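You operate a simulated robot arm through the tools that you are given. There is no shell and no other tool. Be economical: measure what you need, move in short steps, check, and stop when the job is done.

You are at the controls of a simulated two-armed robot. One attempt, no reset.

## Task
Pack the beige basket on the console top. At the end: the brown key on a fob is in the beige basket; the green candle from the console top is in the beige basket; whatever was shut is shut again. Leave all else as you found it, and nothing knocked over (what rides in a drawer may roll over).

It is judged by the outcome, as a careful person would: the job done as asked, and still so three seconds after it is handed in. It fails if anything else is knocked over, pushed out of place, dropped, spilled or broken.

## Robot
Two 6-joint arms with two-finger parallel grippers on one trunk that stands fixed in place. Base frame: the origin is at the foot of the trunk, x ahead of it, y to its left, z up. Units: m, degrees, N and s.
The left shoulder is at [0.02, 0.148, 0.841], the right one opposite. With the tool pointing down near the work surface each hand reaches from about 0.28 to 0.9 m from the base axis, measured 20 degrees to its own side. Payload 4.4 kg a hand.
Tool frame (each hand has its own): the origin (TCP) lies between the finger pads and is the grasp point; the fingertips stand 0.023 m ahead of it; z points along the fingers, y is the line along which they close. Largest opening 0.094 m; finger width 0.038, thickness 0.01; the body of the gripper, 0.054 by 0.096 m, starts 0.039 m behind the TCP.
Orientation is that of the tool frame in the base frame, as a unit quaternion [x, y, z, w]. With the fingers straight down and closing along the base's y, the tool's x points along the base's -x, its y along +y and its z along -z.

## Interface
- The arms move only by the tool send_rows. It takes "left_targets", "right_targets" or both (then of equal length, played together; a hand with none holds still); each is a list of rows, each a list of 7 numbers: the shift along the tool's x, y, z in units of 25 mm (1.0 is 25 mm), then the turn, a rotation vector about the tool's x, y, z in units of 6 degrees (1.0 is 6 degrees), then the finger opening in cm, from 0 to 9.4. In form: [[dx, dy, dz, rx, ry, rz, claw], ...]. A call has 1 to 8 rows; each row shifts and turns the commanded pose from where the row before left it, along the tool's axes as they then stand. A call with a number of a shift or a turn outside -1 to 1 is refused whole. Each row takes 0.2 s and may step no farther than 0.05 m and 8.6 degrees from the row before; otherwise, or with a gripper value out of range, the whole call is refused. Where a pose cannot be reached the arm comes as near as it can. A force on the tool above 40 N (or 10 N above the force at the start of the call, whichever is more), or a blocked arm, ends the call early, and 0.2 s more pass. The fingers move at their own pace (about 0.045 m/s each) and stop on an object; they squeeze with about 35 N. The grip force told is the motor's: it shows also when the fingers shut on nothing. Time passes only in rows, and 0.2 s behind the last, so rows that do not move let the fingers close. The reply holds the time, the measured pose of the TCP, the force on the tool along the base axes, the opening and the grip force, in the units named above and with some noise.
- Cameras (640 x 400 px; columns grow to the right, rows downward): "scene" is now at [0.0485, -0.0184, 1.517]; the picture's right is [-0.09, -1.00, 0.00], its down [-0.72, 0.06, -0.69] and it looks along [0.69, -0.06, -0.72] (base axes); focal length 264 px, centre (320, 200). "left" rides on the left gripper at [-0.039, 0, -0.044] in its tool frame; the picture's right is [0.00, -1.00, 0.00], its down [0.97, 0.00, -0.24] and it looks along [0.24, 0.00, 0.97] (tool axes); focal length 218 px, centre (320, 200). "right" rides on the right gripper at [-0.039, 0, -0.044] in its tool frame; the picture's right is [0.00, -1.00, 0.00], its down [0.97, 0.00, -0.24] and it looks along [0.24, 0.00, 0.97] (tool axes); focal length 218 px, centre (320, 200).
- grab_frame(camera): a new picture of that camera. It takes no simulated time.
- turn_head(pan, tilt): turns the head with the scene camera to pan (to the left, within 86 degrees either way) and tilt (down, from -29 to 69), counted from straight ahead of the robot. It gives what a move gives.
- measure_at(camera, pixels): for up to 12 pixels [column, row] of the newest picture of that camera ("zoom" is the newest enlarged one), the place [x, y, z] in the base frame of the surface seen there, good to about 0.002 m, but the place of the scene camera against the robot may be out by one fixed shift of up to 0.025 m in any direction. It takes no simulated time.
- zoom(camera, box): a new picture of the part [left, top, right, bottom] of that camera's present view, enlarged. It takes no simulated time.
- close_job(): hands the job in; it is judged then, once.

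Keep the steps short. Do not move on a guess: measure, check each grasp and each placing, and mend mistakes. In all there are 80 turns and 56 pictures (those below and enlarged ones count). Leave the grippers open and the arms clear of the work at the hand-in unless told otherwise, and finish with a single line.

The tools are called as a command line: name --argument value ..., lists and objects as JSON in quotes. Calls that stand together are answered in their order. send_rows: Moves the arms, as the interface text tells. Its arguments: {"type":"object","properties":{"left_targets":{"type":"array","items":{"type":"array","items":{"type":"number"}}},"right_targets":{"type":"array","items":{"type":"array","items":{"type":"number"}}}},"required":[]} The other tools are called the same way: turn_head (pan, tilt) turns the head that bears the scene camera; grab_frame (camera) takes a picture; measure_at (camera, pixels) gives the place of the surface under pixels of a picture; zoom (camera, box) takes an enlarged picture of a part of a camera's view; close_job () hands the job in.

At the start:

```text
time_s: 0.0
left_ee_pos: [0.5181, 0.1128, 1.2463]
left_orientation: [0.061, 0.998, -0.001, 0.0]
left_ft_force: [0.0, 0.6, 0.0]
left_finger_gap: 0.0941
left_grip_force: 0.1
right_ee_pos: [0.6261, -0.3845, 1.2085]
right_orientation: [0.061, 0.998, 0.0, 0.0]
right_ft_force: [-0.6, -0.1, 0.3]
right_finger_gap: 0.0939
right_grip_force: 0.0
head pan, tilt: [-5.1, 46.4]
```

scene: 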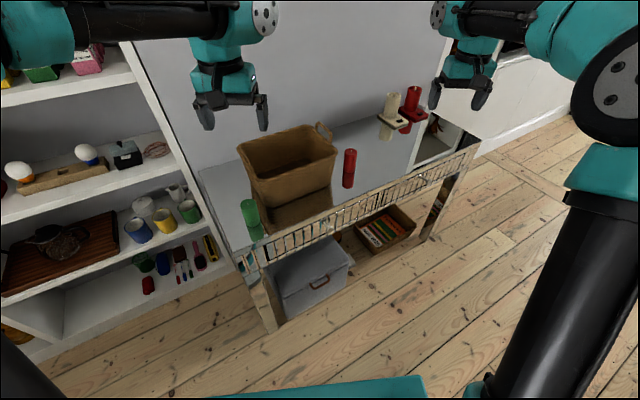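
right: 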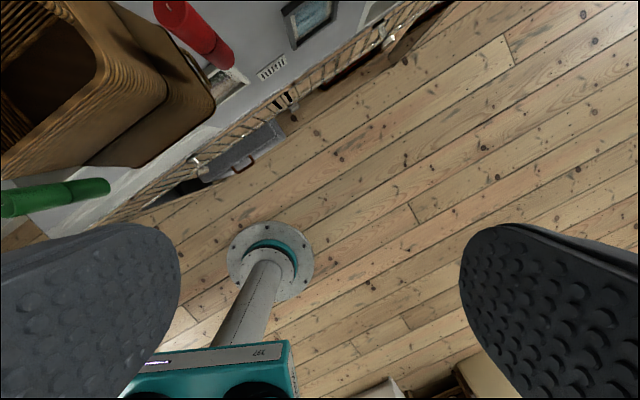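
left: 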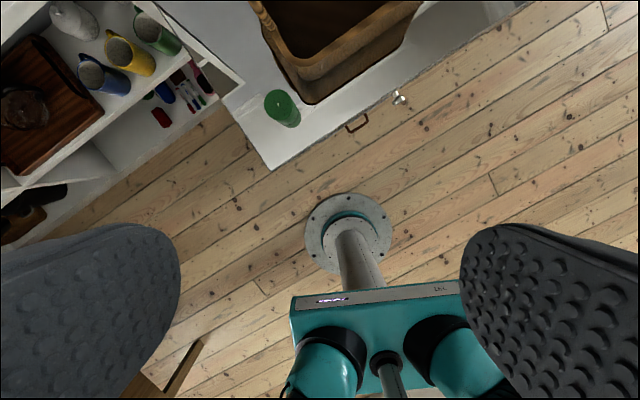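

I see the console with the basket, a green candle at (250,213) and a red one at (348,168). I can't see the key yet, so I'll zoom in on the console.

zoom --camera "scene" --box '[190, 110, 350, 290]'

zoom --camera "scene" --box '[330, 70, 490, 250]'

zoom --camera "left" --box '[200, 0, 480, 180]'

zoom --camera "right" --box '[140, 0, 460, 200]'

```text
2.22 times, centred on (270, 200) of scene
```

zoom: 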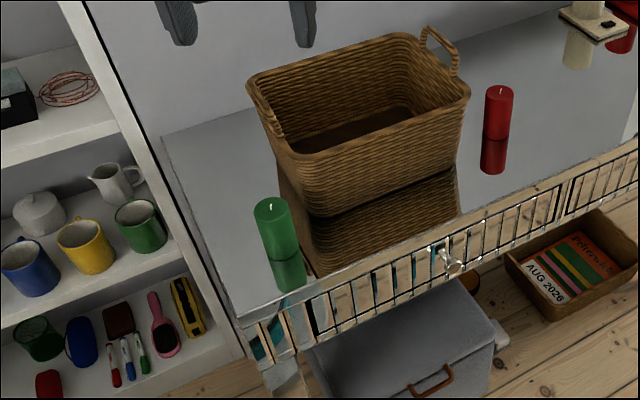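

```text
2.22 times, centred on (410, 160) of scene
```

zoom: 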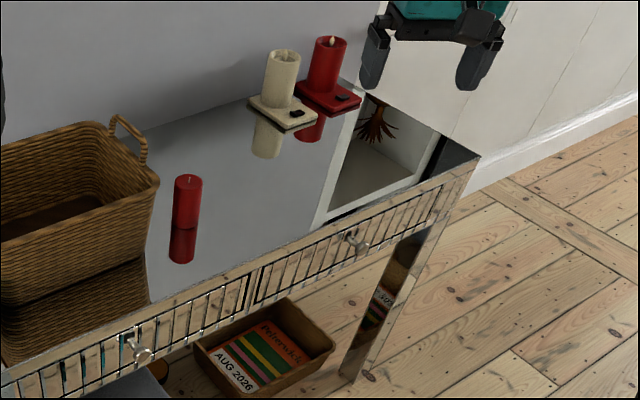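

```text
2.22 times, centred on (340, 90) of left
```

zoom: 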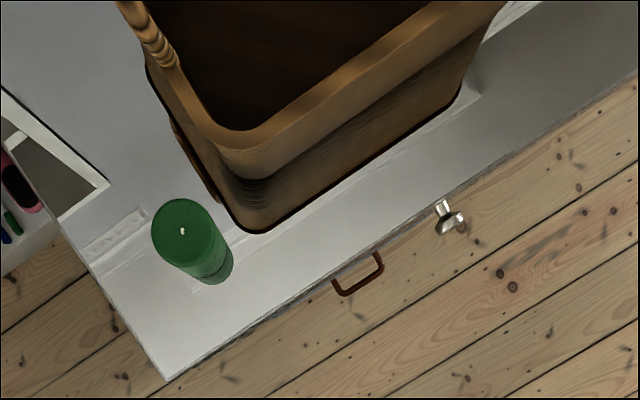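

```text
2.00 times, centred on (300, 100) of right
```

zoom: 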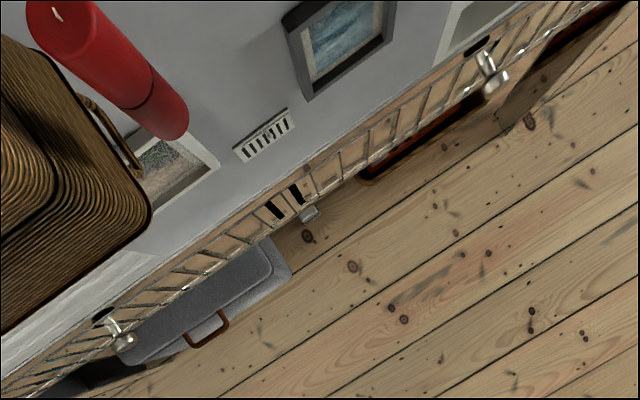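

The top and front are mirrored, and there are two drawers with knobs. Next I'll measure the main points and turn the head to look for the key elsewhere.

measure_at --camera "scene" --pixels '[[249, 204], [252, 213], [250, 238], [350, 153], [303, 233], [418, 178], [236, 243], [478, 146], [325, 170], [262, 204], [335, 150], [237, 150]]'

zoom --camera "scene" --box '[0, 120, 240, 300]'

turn_head --pan 40 --tilt 40

grab_frame --camera "scene"

```text
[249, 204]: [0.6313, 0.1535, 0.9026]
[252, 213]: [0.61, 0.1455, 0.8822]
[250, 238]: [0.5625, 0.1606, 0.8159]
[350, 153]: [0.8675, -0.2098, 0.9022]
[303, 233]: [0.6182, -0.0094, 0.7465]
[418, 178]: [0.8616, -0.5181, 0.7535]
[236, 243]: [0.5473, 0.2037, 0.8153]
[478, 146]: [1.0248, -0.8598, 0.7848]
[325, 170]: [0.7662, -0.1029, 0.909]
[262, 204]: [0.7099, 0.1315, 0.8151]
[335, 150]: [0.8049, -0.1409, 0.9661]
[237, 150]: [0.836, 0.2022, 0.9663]
```

```text
2.22 times, centred on (120, 210) of scene
```

zoom: 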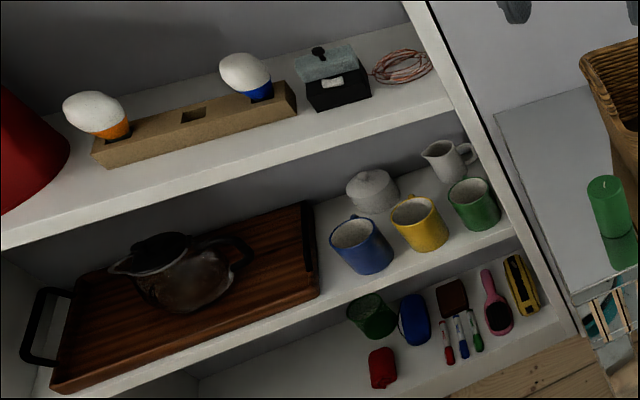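

```text
time_s: 1.1
left_ee_pos: [0.5186, 0.1131, 1.2457]
left_orientation: [0.061, 0.998, -0.001, -0.001]
left_ft_force: [0.5, -0.1, 0.5]
left_finger_gap: 0.0939
left_grip_force: 0.0
right_ee_pos: [0.6268, -0.3845, 1.2089]
right_orientation: [0.061, 0.998, 0.0, 0.0]
right_ft_force: [0.1, -0.7, -0.3]
right_finger_gap: 0.0939
right_grip_force: 0.1
head pan, tilt: [40.0, 40.0]
```

```text
47 pictures are left
```

scene: 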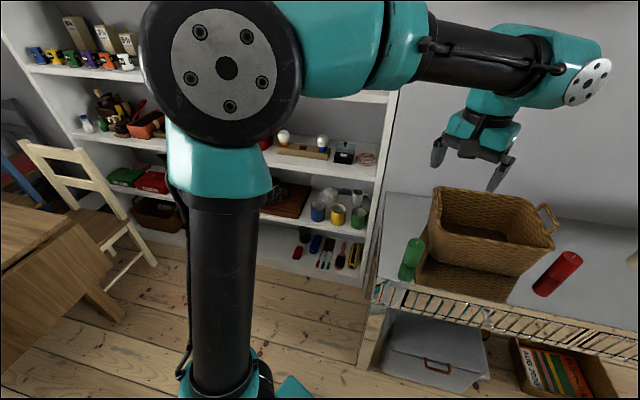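

The key isn't on the open shelves, so it's probably in a drawer. Before moving I'll measure the same points with the wrist cameras, to find the scene camera's shift: candle wick at left (278,104), left knob at left (398,97), right knob at right (384,36).

measure_at --camera "left" --pixels '[[278, 104], [398, 98], [394, 92], [357, 122], [272, 168], [262, 20], [310, 102], [330, 30]]'

measure_at --camera "right" --pixels '[[387, 38], [382, 30], [202, 171], [196, 160], [168, 12], [225, 85], [300, 40]]'

turn_head --pan -5.1 --tilt 46.4

zoom --camera "scene" --box '[240, 190, 340, 260]'

measure_at --camera "zoom" --pixels '[[50, 80], [405, 275], [380, 260], [200, 345], [500, 210], [240, 330], [520, 190], [20, 390]]'

```text
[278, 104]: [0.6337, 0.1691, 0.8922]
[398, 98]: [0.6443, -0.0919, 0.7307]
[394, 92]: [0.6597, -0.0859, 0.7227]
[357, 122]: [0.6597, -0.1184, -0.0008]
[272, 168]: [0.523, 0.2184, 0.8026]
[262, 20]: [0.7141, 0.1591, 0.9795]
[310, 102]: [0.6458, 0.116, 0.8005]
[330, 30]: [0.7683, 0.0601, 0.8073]
```

```text
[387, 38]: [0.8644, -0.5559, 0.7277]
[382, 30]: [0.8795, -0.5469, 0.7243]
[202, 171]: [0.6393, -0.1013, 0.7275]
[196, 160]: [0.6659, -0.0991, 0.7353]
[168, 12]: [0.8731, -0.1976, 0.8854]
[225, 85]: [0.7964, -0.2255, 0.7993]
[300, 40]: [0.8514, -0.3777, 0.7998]
```

```text
time_s: 2.2
left_ee_pos: [0.5183, 0.1126, 1.2455]
left_orientation: [0.061, 0.998, -0.001, 0.0]
left_ft_force: [0.2, 0.2, 0.0]
left_finger_gap: 0.0941
left_grip_force: 0.0
right_ee_pos: [0.6258, -0.3856, 1.21]
right_orientation: [0.061, 0.998, 0.001, 0.0]
right_ft_force: [0.2, 0.1, -0.3]
right_finger_gap: 0.0939
right_grip_force: 0.1
head pan, tilt: [-5.1, 46.4]
```

```text
5.71 times, centred on (290, 225) of scene
```

zoom: 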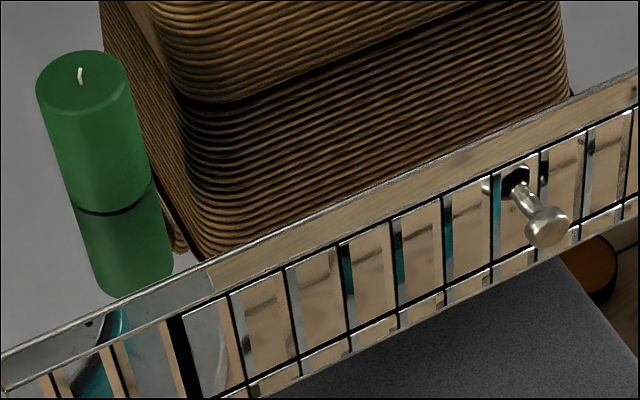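

```text
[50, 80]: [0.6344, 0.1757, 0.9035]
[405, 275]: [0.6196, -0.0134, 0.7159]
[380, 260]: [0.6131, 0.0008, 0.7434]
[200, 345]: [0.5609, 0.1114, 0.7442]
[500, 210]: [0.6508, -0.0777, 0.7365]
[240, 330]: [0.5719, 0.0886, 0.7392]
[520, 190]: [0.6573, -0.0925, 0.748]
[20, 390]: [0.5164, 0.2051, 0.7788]
```

True positions from the wrist cameras: left knob about (0.642,-0.095,0.729), right knob (0.864,-0.556,0.728), console top z 0.80. The scene camera is off by about 1.3 cm in z. The console is yawed so that its outward normal is (-0.90,-0.436). The left drawer is within reach, so I'll try it first with the right hand. I start by moving back while turning the tool to face the front.

send_rows --right_targets '[[0.8, 1, 0.5, 0, 0, -0.911, 9.4], [0.8, 1, 0.5, 0, 0, -0.911, 9.4], [0.8, 1, 0.5, 0, 0, -0.911, 9.4], [0.8, 1, 0.5, 0, 0, -0.911, 9.4], [0.8, 1, 0.5, 0, 0, -0.911, 9.4], [0.8, 1, 0.5, 0, 0, -0.911, 9.4], [0, 0, 0, 0, -1, 0, 9.4], [0, 0, 0, 0, -1, 0, 9.4]]'

```text
time_s: 4.0
left_ee_pos: [0.5178, 0.1132, 1.2451]
left_orientation: [0.061, 0.998, -0.001, 0.0]
left_ft_force: [0.8, 0.7, 0.0]
left_finger_gap: 0.0938
left_grip_force: 0.1
right_ee_pos: [0.4922, -0.2512, 1.134]
right_orientation: [-0.223, 0.969, 0.024, 0.104]
right_ft_force: [-0.1, 0.6, -0.2]
right_finger_gap: 0.0938
right_grip_force: 0.1
head pan, tilt: [-5.1, 46.4]
```

The tool is now yawed correctly. Next I'll lower it and tilt it forward, staying off the console front.

send_rows --right_targets '[[0.208, 0.376, 0.978, 0, -1, 0, 9.4], [0.309, 0.376, 0.951, 0, -1, 0, 9.4], [0.407, 0.376, 0.914, 0, -1, 0, 9.4], [0.5, 0.376, 0.866, 0, -1, 0, 9.4], [0.588, 0.376, 0.809, 0, -1, 0, 9.4], [0.669, 0.376, 0.743, 0, -1, 0, 9.4], [0.743, 0.376, 0.669, 0, -1, 0, 9.4], [0.809, 0.376, 0.588, 0, -1, 0, 9.4]]'

```text
time_s: 5.8
left_ee_pos: [0.5184, 0.1116, 1.2468]
left_orientation: [0.061, 0.998, -0.001, 0.0]
left_ft_force: [0.1, -0.8, -0.1]
left_finger_gap: 0.0937
left_grip_force: 0.1
right_ee_pos: [0.476, -0.1402, 1.0895]
right_orientation: [-0.194, 0.898, 0.058, 0.392]
right_ft_force: [0.2, 0.0, 0.3]
right_finger_gap: 0.094
right_grip_force: 0.0
right hand out of reach, approached as far as the arm can: row 4, 5, 6, 7, 8
head pan, tilt: [-5.1, 46.4]
```

The arm couldn't reach rows 4–8. I'll take a look to understand its posture.

grab_frame --camera "scene"

```text
45 pictures are left
```

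scene: 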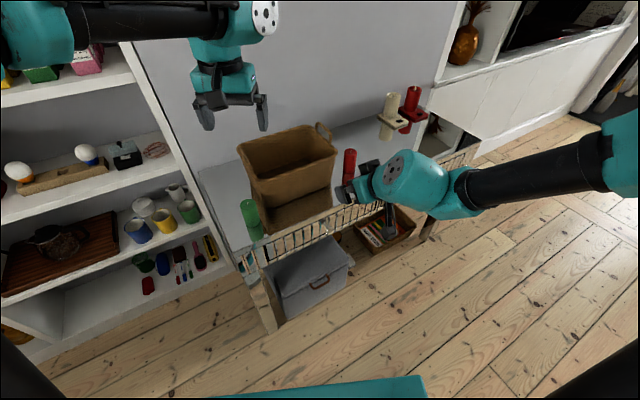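

The wrist seems to run out of range with a steep forward tilt this close in. I'll send a zero row to see what pose the command now holds.

send_rows --right_targets '[[0, 0, 0, 0, 0, 0, 9.4], [0, 0, 0, 0, 1, 0, 9.4]]'

```text
time_s: 6.4
left_ee_pos: [0.5186, 0.1123, 1.2459]
left_orientation: [0.061, 0.998, 0.0, 0.0]
left_ft_force: [0.2, -1.0, -0.5]
left_finger_gap: 0.0943
left_grip_force: 0.1
right_ee_pos: [0.4767, -0.1385, 1.0905]
right_orientation: [-0.201, 0.916, 0.046, 0.344]
right_ft_force: [0.4, -1.4, -0.6]
right_finger_gap: 0.094
right_grip_force: 0.0
head pan, tilt: [-5.1, 46.4]
```

Each command starts from the pose the arm actually reached. I'll set the tilt to about 25° from vertical with the exact yaw, and begin to lower.

send_rows --right_targets '[[0, 0, 0, -0.213, 0.86, -0.01, 9.4], [0, 0, 0, -0.213, 0.86, -0.01, 9.4], [0, 0, 0, -0.213, 0.86, -0.01, 9.4], [0.27, -0.14, 1, 0, 0, 0, 9.4], [0.27, -0.14, 1, 0, 0, 0, 9.4], [0.27, -0.14, 1, 0, 0, 0, 9.4], [0.27, -0.14, 1, 0, 0, 0, 9.4], [0.27, -0.14, 1, 0, 0, 0, 9.4]]'

```text
time_s: 8.2
left_ee_pos: [0.5174, 0.1119, 1.2467]
left_orientation: [0.062, 0.998, -0.001, 0.001]
left_ft_force: [0.0, 0.3, 0.0]
left_finger_gap: 0.0939
left_grip_force: 0.0
right_ee_pos: [0.5044, -0.1421, 0.9625]
right_orientation: [-0.213, 0.953, 0.051, 0.21]
right_ft_force: [0.7, 1.1, 1.0]
right_finger_gap: 0.0939
right_grip_force: 0.1
head pan, tilt: [-5.1, 46.4]
```

That worked. I'll lower on towards the knob and then take a right wrist picture.

send_rows --right_targets '[[0.236, -0.148, 0.882, 0, 0, 0, 9.4], [0.236, -0.148, 0.882, 0, 0, 0, 9.4], [0.236, -0.148, 0.882, 0, 0, 0, 9.4], [0.236, -0.148, 0.882, 0, 0, 0, 9.4], [0.236, -0.148, 0.882, 0, 0, 0, 9.4]]'

grab_frame --camera "right"

```text
time_s: 9.4
left_ee_pos: [0.5187, 0.1118, 1.2463]
left_orientation: [0.061, 0.998, 0.0, -0.001]
left_ft_force: [-0.4, 0.2, 0.2]
left_finger_gap: 0.0941
left_grip_force: 0.0
right_ee_pos: [0.5315, -0.1511, 0.8502]
right_orientation: [-0.213, 0.953, 0.049, 0.21]
right_ft_force: [-0.6, 0.1, 0.6]
right_finger_gap: 0.0941
right_grip_force: 0.0
head pan, tilt: [-5.1, 46.4]
```

```text
44 pictures are left
```

right: 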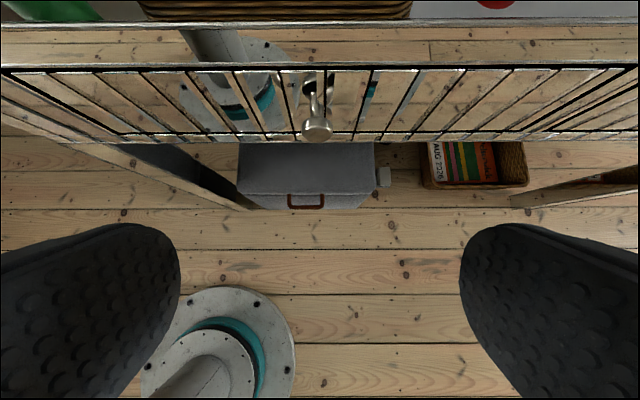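

The drawer front lies level in the picture, so the yaw is right, with the knob at (316,128). I'll measure the knob and the front.

zoom --camera "right" --box '[260, 50, 380, 150]'

measure_at --camera "right" --pixels '[[316, 129], [310, 126], [323, 126], [317, 120], [316, 100], [280, 90], [360, 90], [316, 24], [280, 68], [20, 75], [100, 24], [317, 137]]'

```text
4.00 times, centred on (320, 100) of right
```

zoom: 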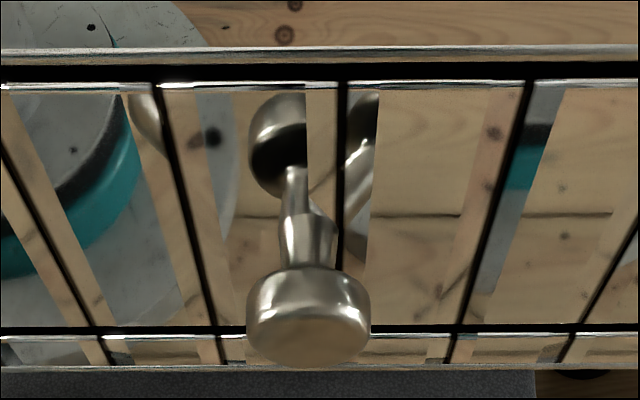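

```text
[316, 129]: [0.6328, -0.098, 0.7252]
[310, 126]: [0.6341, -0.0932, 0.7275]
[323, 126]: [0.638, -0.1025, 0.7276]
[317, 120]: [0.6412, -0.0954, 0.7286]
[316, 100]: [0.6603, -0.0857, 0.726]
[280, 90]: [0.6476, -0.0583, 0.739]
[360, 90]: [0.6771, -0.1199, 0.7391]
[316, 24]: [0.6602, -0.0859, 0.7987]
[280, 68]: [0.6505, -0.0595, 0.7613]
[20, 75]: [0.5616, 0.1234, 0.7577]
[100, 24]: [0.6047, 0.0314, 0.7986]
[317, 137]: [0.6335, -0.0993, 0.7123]
```

The front plane is about 30 mm behind the knob's face, and the head centre is near (0.638,-0.095,0.719). I'll lower to 6 cm outside the knob and then move in.

send_rows --right_targets '[[0.03, 0.025, 0.883, 0, 0, 0, 5], [0.03, 0.025, 0.883, 0, 0, 0, 5], [0.03, 0.025, 0.883, 0, 0, 0, 5], [0.03, 0.025, 0.883, 0, 0, 0, 5], [0.03, 0.025, 0.883, 0, 0, 0, 5], [0.03, 0.025, 0.883, 0, 0, 0, 5], [-0.725, 0, 0.338, 0, 0, 0, 5], [-0.725, 0, 0.338, 0, 0, 0, 5]]'

grab_frame --camera "right"

```text
time_s: 11.2
left_ee_pos: [0.5177, 0.1122, 1.2466]
left_orientation: [0.06, 0.998, -0.001, 0.0]
left_ft_force: [-0.1, -0.3, 0.0]
left_finger_gap: 0.0942
left_grip_force: 0.1
right_ee_pos: [0.6103, -0.1112, 0.7289]
right_orientation: [-0.213, 0.953, 0.05, 0.209]
right_ft_force: [0.7, 0.8, -0.7]
right_finger_gap: 0.0502
right_grip_force: 0.2
head pan, tilt: [-5.1, 46.4]
```

```text
42 pictures are left
```

right: 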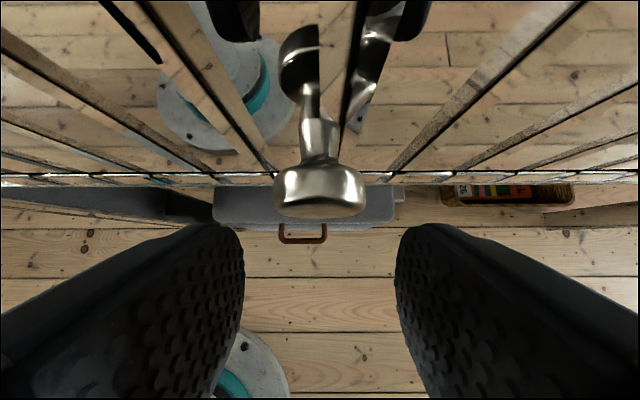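

The knob is centred between the fingers. I'll make the last approach and close.

send_rows --right_targets '[[-0.725, 0, 0.338, 0, 0, 0, 5], [0, 0, 0, 0, 0, 0, 2], [0, 0, 0, 0, 0, 0, 0], [0, 0, 0, 0, 0, 0, 0], [0, 0, 0, 0, 0, 0, 0]]'

grab_frame --camera "right"

```text
time_s: 12.4
left_ee_pos: [0.5181, 0.1121, 1.2464]
left_orientation: [0.06, 0.998, -0.001, 0.0]
left_ft_force: [0.5, 0.2, 0.1]
left_finger_gap: 0.0939
left_grip_force: 0.1
right_ee_pos: [0.6316, -0.1005, 0.7297]
right_orientation: [-0.213, 0.953, 0.05, 0.209]
right_ft_force: [3.2, -4.9, -5.6]
right_finger_gap: 0.0292
right_grip_force: 45.1
head pan, tilt: [-5.1, 46.4]
```

```text
41 pictures are left
```

right: 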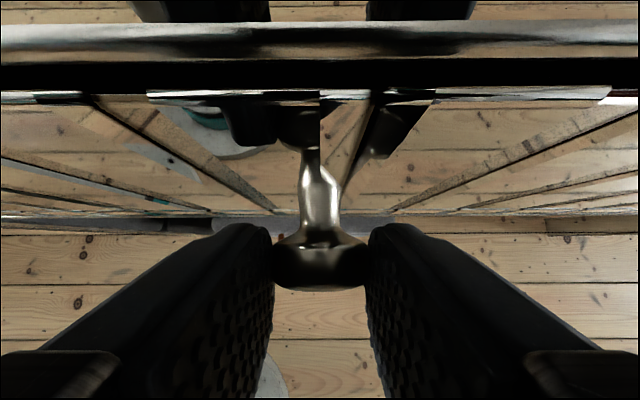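

The grip holds the knob with a 29 mm gap. I'll pull outward along the normal.

send_rows --right_targets '[[0.5, 0, -0.233, 0, 0, 0, 0], [0.5, 0, -0.233, 0, 0, 0, 0], [0.5, 0, -0.233, 0, 0, 0, 0], [0.5, 0, -0.233, 0, 0, 0, 0], [0.5, 0, -0.233, 0, 0, 0, 0], [0.5, 0, -0.233, 0, 0, 0, 0]]'

grab_frame --camera "scene"

```text
time_s: 13.8
left_ee_pos: [0.5186, 0.1128, 1.2457]
left_orientation: [0.061, 0.998, -0.001, 0.0]
left_ft_force: [-0.1, 0.9, 0.6]
left_finger_gap: 0.094
left_grip_force: 0.1
right_ee_pos: [0.5674, -0.1299, 0.7289]
right_orientation: [-0.207, 0.956, 0.046, 0.202]
right_ft_force: [5.8, -8.9, -7.2]
right_finger_gap: 0.0293
right_grip_force: 45.5
right hand out of reach, approached as far as the arm can: row 5, 6
head pan, tilt: [-5.1, 46.4]
stopped in row 6 (right hand): the force on the tool passed its limit (the readings are from after the stop); the commanded pose is now the measured one
```

```text
40 pictures are left
```

scene: 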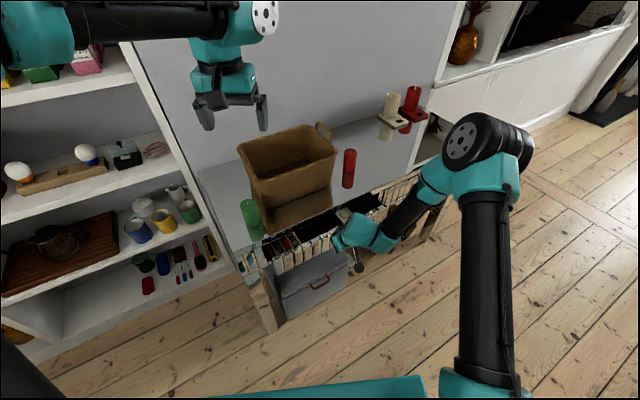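

The drawer is about 7 cm out and the arm is at its limit at this tilt. I'll look inside.

zoom --camera "scene" --box '[240, 180, 420, 280]'

```text
3.56 times, centred on (330, 230) of scene
```

zoom: 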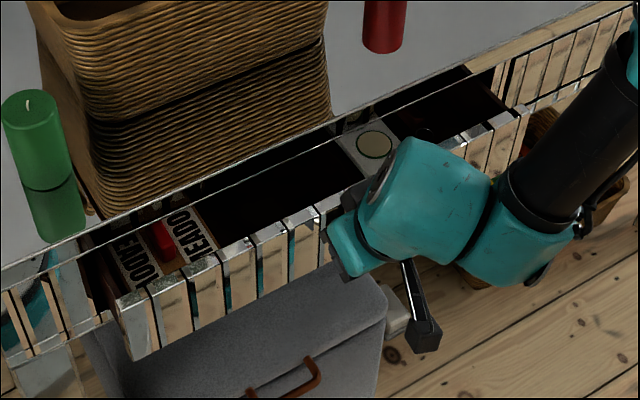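

The drawer holds a book and a tin, but I need it further open. I'll straighten the tool by about 15° around the knob, which moves the wrist into better range, and then pull on.

send_rows --right_targets '[[0, 0, 0, 0, 0.7, 0, 0], [0, 0, 0, 0, 0.7, 0, 0], [0, 0, 0, 0, 0.7, 0, 0], [0.35, 0, -0.08, 0, 0, 0, 0], [0.4, 0, -0.08, 0, 0, 0, 0]]'

```text
time_s: 15.0
left_ee_pos: [0.5186, 0.1118, 1.2454]
left_orientation: [0.062, 0.998, -0.001, 0.0]
left_ft_force: [0.5, -0.3, 0.3]
left_finger_gap: 0.094
left_grip_force: 0.1
right_ee_pos: [0.5494, -0.139, 0.7298]
right_orientation: [-0.21, 0.972, 0.022, 0.097]
right_ft_force: [12.2, -23.3, 25.5]
right_finger_gap: 0.0294
right_grip_force: 45.0
head pan, tilt: [-5.1, 46.4]
```

That worked, and the tilt is now about 11°. There is a small vertical load, so I'll ease upward slightly and keep pulling.

send_rows --right_targets '[[0.59, 0, -0.2, 0, 0, 0, 0], [0.59, 0, -0.16, 0, 0, 0, 0], [0.59, 0, -0.12, 0, 0, 0, 0], [0.59, 0, -0.12, 0, 0, 0, 0], [0.59, 0, -0.12, 0, 0, 0, 0]]'

```text
time_s: 15.6
left_ee_pos: [0.5183, 0.1118, 1.2451]
left_orientation: [0.061, 0.998, -0.001, 0.0]
left_ft_force: [0.0, -1.0, -0.3]
left_finger_gap: 0.094
left_grip_force: 0.0
right_ee_pos: [0.5244, -0.151, 0.7301]
right_orientation: [-0.209, 0.973, 0.022, 0.095]
right_ft_force: [8.1, -9.7, -12.0]
right_finger_gap: 0.0294
right_grip_force: 44.8
head pan, tilt: [-5.1, 46.4]
stopped in row 3 (right hand): the force on the tool passed its limit (the readings are from after the stop); the commanded pose is now the measured one
```

It's out 12 cm. I'll carry on in smaller steps.

send_rows --right_targets '[[0.4, 0, -0.08, 0, 0, 0, 0], [0.4, 0, -0.08, 0, 0, 0, 0], [0.4, 0, -0.08, 0, 0, 0, 0], [0.4, 0, -0.08, 0, 0, 0, 0], [0.4, 0, -0.08, 0, 0, 0, 0], [0.4, 0, -0.08, 0, 0, 0, 0]]'

zoom --camera "scene" --box '[220, 170, 420, 300]'

```text
time_s: 17.0
left_ee_pos: [0.519, 0.1125, 1.2459]
left_orientation: [0.061, 0.998, -0.001, 0.0]
left_ft_force: [0.6, 0.3, 0.9]
left_finger_gap: 0.094
left_grip_force: 0.0
right_ee_pos: [0.4676, -0.1797, 0.7279]
right_orientation: [-0.208, 0.973, 0.022, 0.094]
right_ft_force: [17.3, -34.0, -14.2]
right_finger_gap: 0.0295
right_grip_force: 45.4
head pan, tilt: [-5.1, 46.4]
```

```text
3.08 times, centred on (320, 235) of scene
```

zoom: 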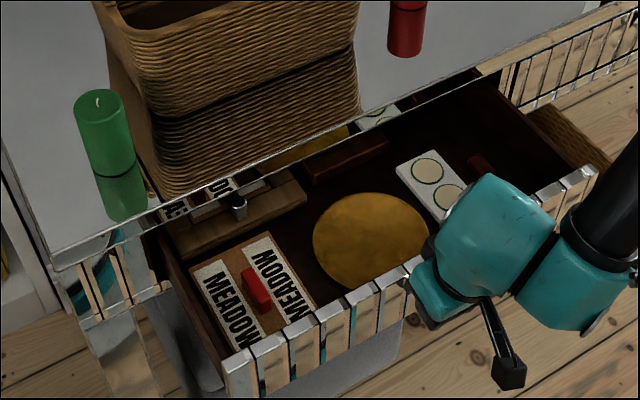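

It's now 18 cm open and I see boxes, a yellow disc and small items. I'll zoom in to look for the key.

zoom --camera "scene" --box '[330, 180, 410, 240]'

zoom --camera "scene" --box '[250, 200, 350, 270]'

```text
6.67 times, centred on (370, 210) of scene
```

zoom: 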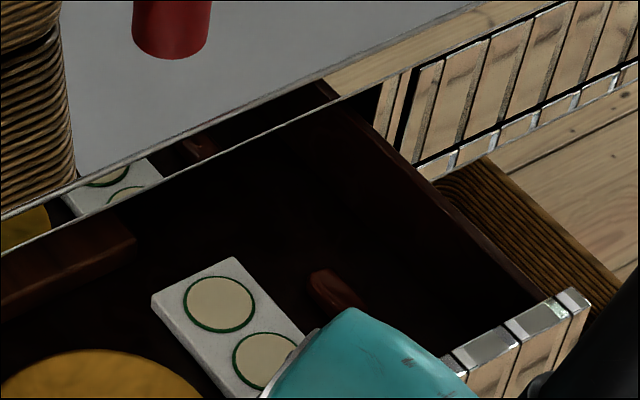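

```text
5.71 times, centred on (300, 235) of scene
```

zoom: 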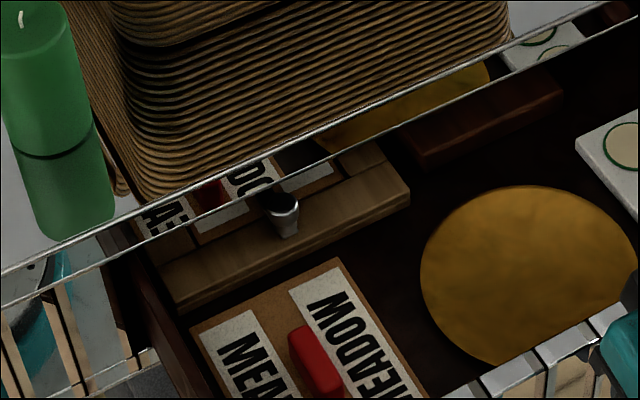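

A brown object shows at (320,285) of the first enlargement, half hidden by the hand, and it may be the fob. I'll release the knob and raise the right hand out of the way.

send_rows --right_targets '[[0, 0, 0, 0, 0, 0, 6], [0, 0, 0, 0, 0, 0, 6], [0, 0, -1, 0, 0, 0, 6], [0, 0, -1, 0, 0, 0, 6], [0, 0, -1, 0, 0, 0, 6], [0, 0, -1, 0, 0, 0, 6], [0, -1, -1, 0, 0, 0, 6], [0, -1, -1, 0, 0, 0, 6]]'

grab_frame --camera "right"

zoom --camera "scene" --box '[240, 180, 400, 280]'

```text
time_s: 18.8
left_ee_pos: [0.5197, 0.1125, 1.2469]
left_orientation: [0.061, 0.998, 0.0, -0.001]
left_ft_force: [0.0, -0.3, -0.5]
left_finger_gap: 0.0938
left_grip_force: 0.1
right_ee_pos: [0.4607, -0.2351, 0.8803]
right_orientation: [-0.21, 0.973, 0.023, 0.095]
right_ft_force: [1.2, -0.5, -1.4]
right_finger_gap: 0.0601
right_grip_force: 0.0
head pan, tilt: [-5.1, 46.4]
```

```text
35 pictures are left
```

right: 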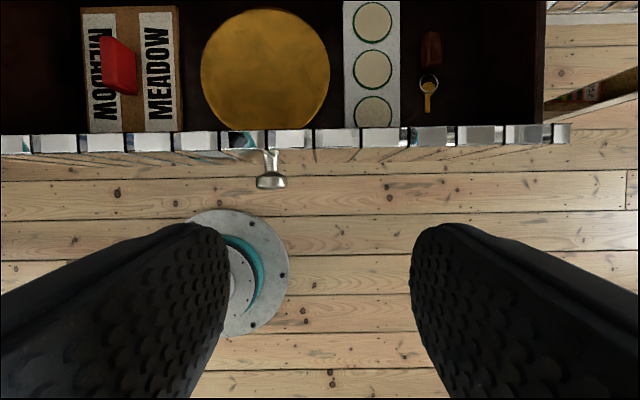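

```text
4.00 times, centred on (320, 230) of scene
```

zoom: 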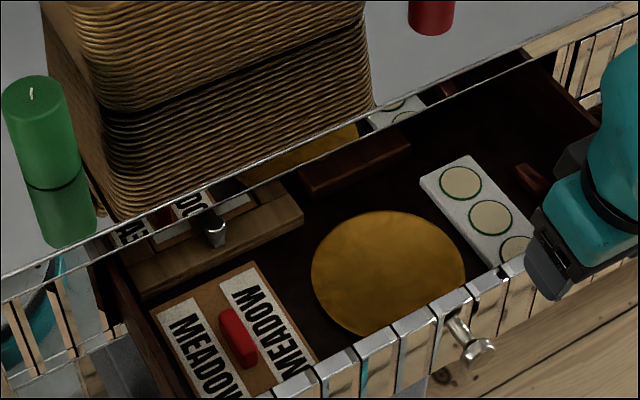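

Found it: a brown fob at right (431,48) with a brass key at (428,95). I'll measure it and the surroundings.

measure_at --camera "right" --pixels '[[431, 38], [431, 60], [424, 48], [438, 48], [429, 86], [427, 105], [398, 60], [470, 80], [412, 90], [538, 100], [450, 130], [432, 50]]'

zoom --camera "right" --box '[340, 0, 500, 140]'

```text
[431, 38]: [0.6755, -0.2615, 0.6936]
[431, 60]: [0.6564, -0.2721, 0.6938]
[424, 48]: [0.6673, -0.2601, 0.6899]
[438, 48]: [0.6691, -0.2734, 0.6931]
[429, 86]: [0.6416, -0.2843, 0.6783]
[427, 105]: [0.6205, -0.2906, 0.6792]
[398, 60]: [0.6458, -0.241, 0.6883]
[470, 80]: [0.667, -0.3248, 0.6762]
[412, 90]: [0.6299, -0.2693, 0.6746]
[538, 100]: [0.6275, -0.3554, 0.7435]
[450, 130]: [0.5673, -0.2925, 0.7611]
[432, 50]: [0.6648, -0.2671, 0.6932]
```

```text
2.86 times, centred on (420, 70) of right
```

zoom: 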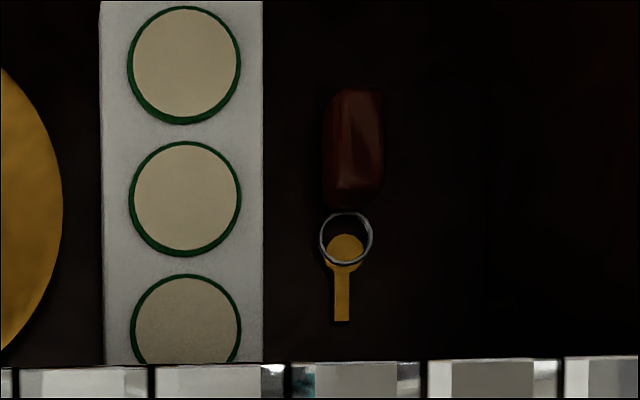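

The fob is centred at about (0.666,-0.267), with its top at z 0.6935 and the drawer floor at 0.6755. There is 3 cm clear on the side towards the white box. I'll move above it at the present height, with the fingers at 3.5 cm, then check.

send_rows --right_targets '[[-0.936, -0.689, 0.185, 0, 0, 0, 3.5], [-0.936, -0.689, 0.185, 0, 0, 0, 3.5], [-0.936, -0.689, 0.185, 0, 0, 0, 3.5], [-0.936, -0.689, 0.185, 0, 0, 0, 3.5], [-0.936, -0.689, 0.185, 0, 0, 0, 3.5], [-0.936, -0.689, 0.185, 0, 0, 0, 3.5], [-0.936, -0.689, 0.185, 0, 0, 0, 3.5]]'

grab_frame --camera "right"

```text
time_s: 20.4
left_ee_pos: [0.5172, 0.1126, 1.2451]
left_orientation: [0.061, 0.998, -0.001, 0.0]
left_ft_force: [0.6, 0.1, -0.1]
left_finger_gap: 0.0941
left_grip_force: 0.0
right_ee_pos: [0.6611, -0.2762, 0.8769]
right_orientation: [-0.21, 0.973, 0.022, 0.093]
right_ft_force: [0.3, -0.2, 0.7]
right_finger_gap: 0.0348
right_grip_force: 0.1
head pan, tilt: [-5.1, 46.4]
```

```text
32 pictures are left
```

right: 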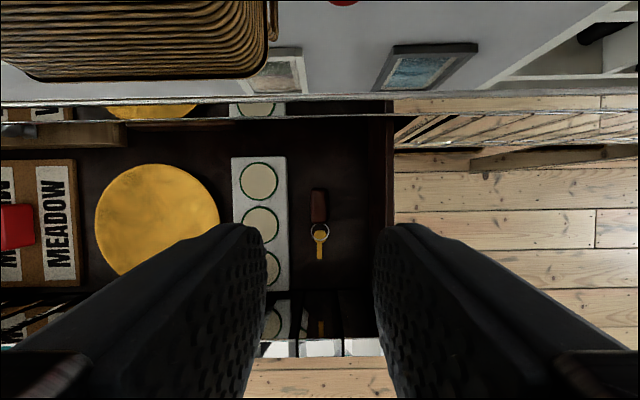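

The fob is at (319,205) in this picture. I'll measure it again from here.

measure_at --camera "right" --pixels '[[319, 194], [319, 207], [319, 219], [313, 206], [326, 206], [287, 200], [288, 230], [374, 210], [300, 150], [319, 240]]'

```text
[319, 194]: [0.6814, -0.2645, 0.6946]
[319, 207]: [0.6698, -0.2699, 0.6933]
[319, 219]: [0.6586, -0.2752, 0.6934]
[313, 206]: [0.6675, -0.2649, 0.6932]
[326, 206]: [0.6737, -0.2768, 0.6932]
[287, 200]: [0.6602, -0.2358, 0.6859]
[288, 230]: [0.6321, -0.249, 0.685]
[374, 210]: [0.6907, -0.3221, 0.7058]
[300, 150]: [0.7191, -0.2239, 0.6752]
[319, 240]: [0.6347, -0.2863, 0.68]
```

I'll descend straight onto the fob, with the fingertips stopping about 4 mm above the drawer floor.

send_rows --right_targets '[[0.15, 0, 0.966, 0, 0, 0, 3.5], [0.15, 0, 0.966, 0, 0, 0, 3.5], [0.15, 0, 0.966, 0, 0, 0, 3.5], [0.15, 0, 0.966, 0, 0, 0, 3.5], [0.15, 0, 0.966, 0, 0, 0, 3.5], [0.15, 0, 0.966, 0, 0, 0, 3.5], [0.15, 0, 0.966, 0, 0, 0, 3.5]]'

grab_frame --camera "right"

```text
time_s: 22.0
left_ee_pos: [0.5174, 0.1124, 1.2449]
left_orientation: [0.061, 0.998, -0.002, 0.0]
left_ft_force: [1.0, -0.5, -0.5]
left_finger_gap: 0.0942
left_grip_force: 0.1
right_ee_pos: [0.6703, -0.2733, 0.7179]
right_orientation: [-0.209, 0.973, 0.021, 0.095]
right_ft_force: [-1.4, 1.9, 11.1]
right_finger_gap: 0.0348
right_grip_force: 0.0
head pan, tilt: [-5.1, 46.4]
stopped in row 7 (right hand): the force on the tool passed its limit (the readings are from after the stop); the commanded pose is now the measured one
```

```text
31 pictures are left
```

right: 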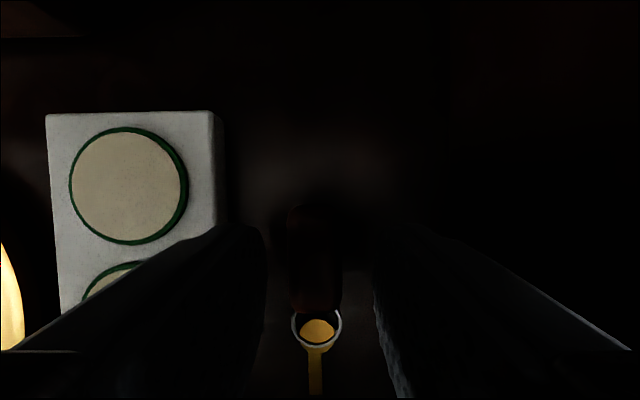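

The descent was blocked at z 0.718, above the planned 0.706. I'll look from the scene camera for the contact.

zoom --camera "scene" --box '[310, 160, 470, 270]'

```text
3.64 times, centred on (390, 215) of scene
```

zoom: 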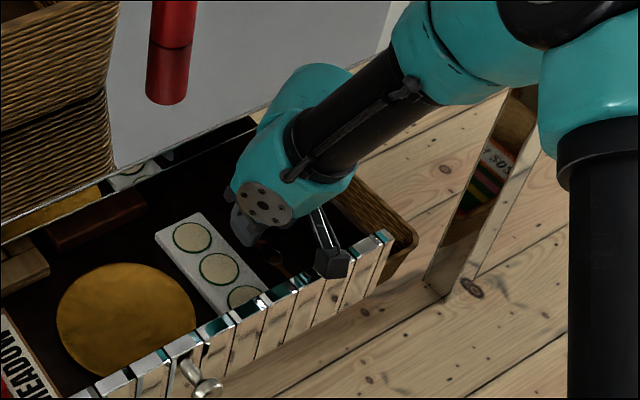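

A bracket with a dark block at zoom (330,262) sits near the drawer lip, and the wrist is near the side wall. I'll measure these.

measure_at --camera "zoom" --pixels '[[330, 255], [330, 270], [322, 225], [312, 290], [348, 170], [330, 195], [300, 165], [385, 235], [268, 205], [250, 235], [275, 250], [360, 245]]'

```text
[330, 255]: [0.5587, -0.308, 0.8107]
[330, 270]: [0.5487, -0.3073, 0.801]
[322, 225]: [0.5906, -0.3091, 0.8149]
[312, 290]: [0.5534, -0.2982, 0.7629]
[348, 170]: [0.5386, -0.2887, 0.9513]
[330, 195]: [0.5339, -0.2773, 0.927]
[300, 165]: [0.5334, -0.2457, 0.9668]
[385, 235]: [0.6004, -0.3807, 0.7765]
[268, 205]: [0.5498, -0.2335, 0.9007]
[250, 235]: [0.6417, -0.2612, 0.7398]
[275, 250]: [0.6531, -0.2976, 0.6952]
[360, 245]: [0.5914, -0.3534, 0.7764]
```

The block sits on or just above the drawer lip, so it's the likely contact. Straightening the tool to vertical lifts that block by about 2 cm. I'll rise a little, straighten, and descend again.

send_rows --right_targets '[[0, 0, -0.6, 0, 0, 0, 3.5], [0, 0, 0, 0, 0.92, 0, 3.5], [0, 0, 0, 0, 0.92, 0, 3.5], [-0.16, 0.1, 0, 0, 0, 0, 3.5], [0, 0, 0.4, 0, 0, 0, 3.5], [0, 0, 0.4, 0, 0, 0, 3.5], [0, 0, 0.4, 0, 0, 0, 3.5]]'

grab_frame --camera "right"

```text
time_s: 23.6
left_ee_pos: [0.5179, 0.1125, 1.2461]
left_orientation: [0.061, 0.998, -0.001, 0.0]
left_ft_force: [0.6, -0.9, 0.5]
left_finger_gap: 0.094
left_grip_force: 0.1
right_ee_pos: [0.6701, -0.2697, 0.7021]
right_orientation: [-0.21, 0.978, 0.0, 0.0]
right_ft_force: [-0.1, 0.6, -1.1]
right_finger_gap: 0.035
right_grip_force: 0.1
head pan, tilt: [-5.1, 46.4]
```

```text
29 pictures are left
```

right: 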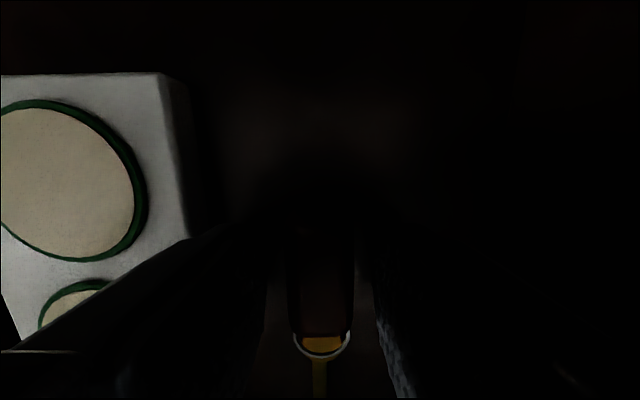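

Now I'm down at z 0.702 with no contact force and the fob between the fingers. I'll close on it.

send_rows --right_targets '[[0, 0, 0, 0, 0, 0, 1.5], [0, 0, 0, 0, 0, 0, 0.5], [0, 0, 0, 0, 0, 0, 0.5], [0, 0, 0, 0, 0, 0, 0.5]]'

```text
time_s: 24.6
left_ee_pos: [0.5184, 0.1121, 1.2454]
left_orientation: [0.061, 0.998, -0.001, 0.0]
left_ft_force: [0.3, -0.5, 0.7]
left_finger_gap: 0.094
left_grip_force: 0.2
right_ee_pos: [0.6714, -0.2703, 0.7027]
right_orientation: [-0.21, 0.978, -0.001, 0.0]
right_ft_force: [0.8, 0.1, -0.1]
right_finger_gap: 0.019
right_grip_force: 35.7
head pan, tilt: [-5.1, 46.4]
```

The fob is gripped, with a 19 mm gap and firm force. I'll lift straight up and meanwhile measure the basket rim and the bookcase edge.

send_rows --right_targets '[[0, 0, -1, 0, 0, 0, 0.5], [0, 0, -1, 0, 0, 0, 0.5], [0, 0, -1, 0, 0, 0, 0.5], [0, 0, -1, 0, 0, 0, 0.5], [0, 0, -1, 0, 0, 0, 0.5], [0, 0, -1, 0, 0, 0, 0.5], [0, 0, -1, 0, 0, 0, 0.5], [0, 0, -1, 0, 0, 0, 0.5]]'

grab_frame --camera "scene"

zoom --camera "scene" --box '[220, 100, 360, 200]'

measure_at --camera "zoom" --pixels '[[80, 225], [163, 345], [535, 215], [430, 115], [300, 260], [400, 190], [350, 290], [110, 280], [490, 160], [250, 175], [560, 320], [130, 470]]'

measure_at --camera "scene" --pixels '[[183, 140], [215, 240], [150, 90], [200, 275]]'

```text
time_s: 26.4
left_ee_pos: [0.518, 0.1122, 1.2462]
left_orientation: [0.061, 0.998, -0.001, -0.001]
left_ft_force: [0.7, 0.1, -0.6]
left_finger_gap: 0.0941
left_grip_force: 0.1
right_ee_pos: [0.6712, -0.2708, 0.9028]
right_orientation: [-0.211, 0.977, 0.0, 0.001]
right_ft_force: [0.4, 0.6, 0.4]
right_finger_gap: 0.005
right_grip_force: 0.1
head pan, tilt: [-5.1, 46.4]
```

```text
28 pictures are left
```

scene: 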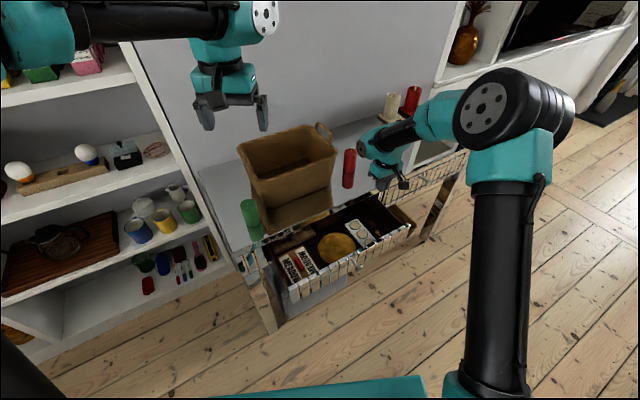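

```text
4.00 times, centred on (290, 150) of scene
```

zoom: 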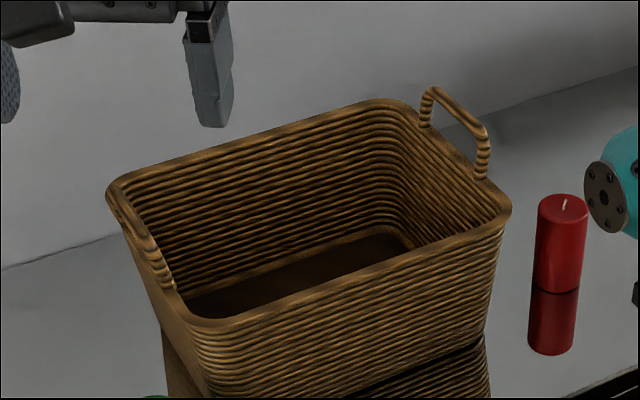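

```text
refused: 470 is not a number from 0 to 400
```

```text
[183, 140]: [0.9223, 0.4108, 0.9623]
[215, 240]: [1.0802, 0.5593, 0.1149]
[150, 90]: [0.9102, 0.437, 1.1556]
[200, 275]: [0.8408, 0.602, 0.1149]
```

The gap closed to 5 mm, so the fob slipped out. I'll look where it went.

grab_frame --camera "right"

```text
26 pictures are left
```

right: 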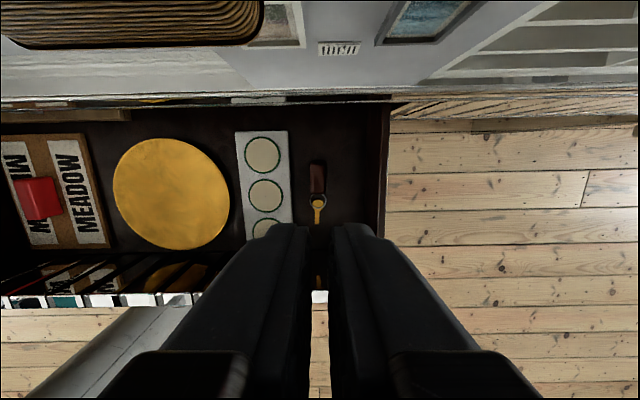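

The key lies nearly where it was, so the rounded tips only caught the top of the fob. I'll open, measure again, and grip lower.

measure_at --camera "right" --pixels '[[318, 166], [318, 178], [318, 190], [311, 178], [325, 178], [290, 180], [345, 178], [318, 210]]'

zoom --camera "right" --box '[280, 140, 360, 230]'

measure_at --camera "zoom" --pixels '[[300, 110], [300, 150], [300, 200], [270, 150], [340, 150], [250, 150], [360, 150], [300, 80], [300, 225]]'

```text
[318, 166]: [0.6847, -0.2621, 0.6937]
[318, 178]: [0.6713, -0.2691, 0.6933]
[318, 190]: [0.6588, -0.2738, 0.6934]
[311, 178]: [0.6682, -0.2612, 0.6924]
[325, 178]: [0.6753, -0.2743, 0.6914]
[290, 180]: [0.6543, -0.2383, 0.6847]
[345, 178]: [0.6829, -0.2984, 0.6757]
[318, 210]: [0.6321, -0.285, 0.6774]
```

```text
4.44 times, centred on (320, 185) of right
```

zoom: 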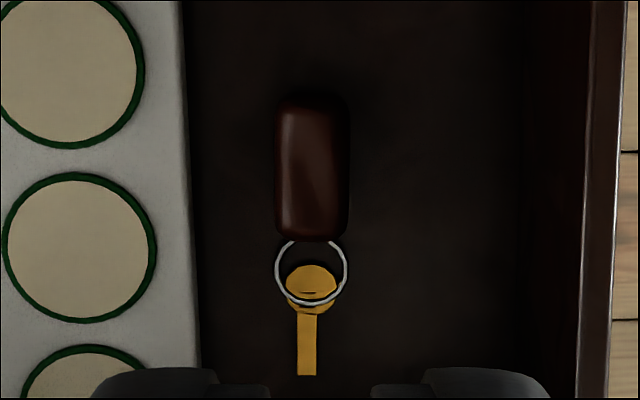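

```text
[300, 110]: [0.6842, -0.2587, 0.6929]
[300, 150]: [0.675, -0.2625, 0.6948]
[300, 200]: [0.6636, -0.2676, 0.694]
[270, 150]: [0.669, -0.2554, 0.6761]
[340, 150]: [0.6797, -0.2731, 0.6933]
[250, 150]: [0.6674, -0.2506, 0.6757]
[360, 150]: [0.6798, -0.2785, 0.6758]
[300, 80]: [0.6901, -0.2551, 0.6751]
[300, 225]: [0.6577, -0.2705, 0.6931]
```

The fob is centred at about (0.6725,-0.2673), its long axis square to the drawer. I'll descend with the small correction.

send_rows --right_targets '[[-0.08, 0.085, 0.9, 0, 0, -0.2, 3.5], [0, 0, 1, 0, 0, 0, 3.5], [0, 0, 1, 0, 0, 0, 3.5], [0, 0, 1, 0, 0, 0, 3.5], [0, 0, 1, 0, 0, 0, 3.5], [0, 0, 1, 0, 0, 0, 3.5], [0, 0, 1, 0, 0, 0, 3.5], [0, 0, 1, 0, 0, 0, 3.5]]'

send_rows --right_targets '[[0, 0, 0.15, 0, 0, 0, 3.5], [0, 0, 0.13, 0, 0, 0, 3.5]]'

```text
time_s: 28.2
left_ee_pos: [0.5178, 0.1118, 1.2462]
left_orientation: [0.061, 0.998, -0.001, 0.0]
left_ft_force: [-1.0, 0.9, 0.1]
left_finger_gap: 0.094
left_grip_force: 0.1
right_ee_pos: [0.6709, -0.2677, 0.7031]
right_orientation: [-0.22, 0.976, 0.0, 0.0]
right_ft_force: [-0.1, -0.2, 0.0]
right_finger_gap: 0.0351
right_grip_force: 0.1
head pan, tilt: [-5.1, 46.4]
```

```text
time_s: 28.8
left_ee_pos: [0.5174, 0.1128, 1.246]
left_orientation: [0.061, 0.998, -0.001, 0.001]
left_ft_force: [0.7, 0.3, -0.4]
left_finger_gap: 0.0939
left_grip_force: 0.1
right_ee_pos: [0.6736, -0.2672, 0.6996]
right_orientation: [-0.22, 0.975, 0.0, 0.004]
right_ft_force: [-2.0, 3.8, 32.1]
right_finger_gap: 0.0364
right_grip_force: 2.0
head pan, tilt: [-5.1, 46.4]
```

The tips touch the drawer floor at z 0.6996. I'll ease up about 2.5 mm and close.

send_rows --right_targets '[[0, 0, -0.1, 0, 0, 0, 3.5], [0, 0, 0, 0, 0, 0, 1.5], [0, 0, 0, 0, 0, 0, 1], [0, 0, 0, 0, 0, 0, 1], [0, 0, 0, 0, 0, 0, 1]]'

send_rows --right_targets '[[0, 0, -0.3, 0, 0, 0, 1], [0, 0, -0.5, 0, 0, 0, 1], [0, 0, -0.5, 0, 0, 0, 1]]'

```text
time_s: 30.0
left_ee_pos: [0.5182, 0.1124, 1.2457]
left_orientation: [0.062, 0.998, -0.001, 0.0]
left_ft_force: [0.2, -0.5, -0.1]
left_finger_gap: 0.0942
left_grip_force: 0.0
right_ee_pos: [0.6719, -0.2673, 0.6998]
right_orientation: [-0.221, 0.975, 0.0, 0.0]
right_ft_force: [-1.4, 2.6, 14.1]
right_finger_gap: 0.019
right_grip_force: 34.9
head pan, tilt: [-5.1, 46.4]
```

```text
time_s: 30.8
left_ee_pos: [0.5187, 0.1127, 1.2463]
left_orientation: [0.062, 0.998, -0.001, 0.001]
left_ft_force: [0.0, 0.3, 0.3]
left_finger_gap: 0.094
left_grip_force: 0.0
right_ee_pos: [0.6717, -0.2672, 0.7321]
right_orientation: [-0.22, 0.976, 0.001, 0.0]
right_ft_force: [0.1, 0.5, -0.6]
right_finger_gap: 0.0192
right_grip_force: 34.7
head pan, tilt: [-5.1, 46.4]
```

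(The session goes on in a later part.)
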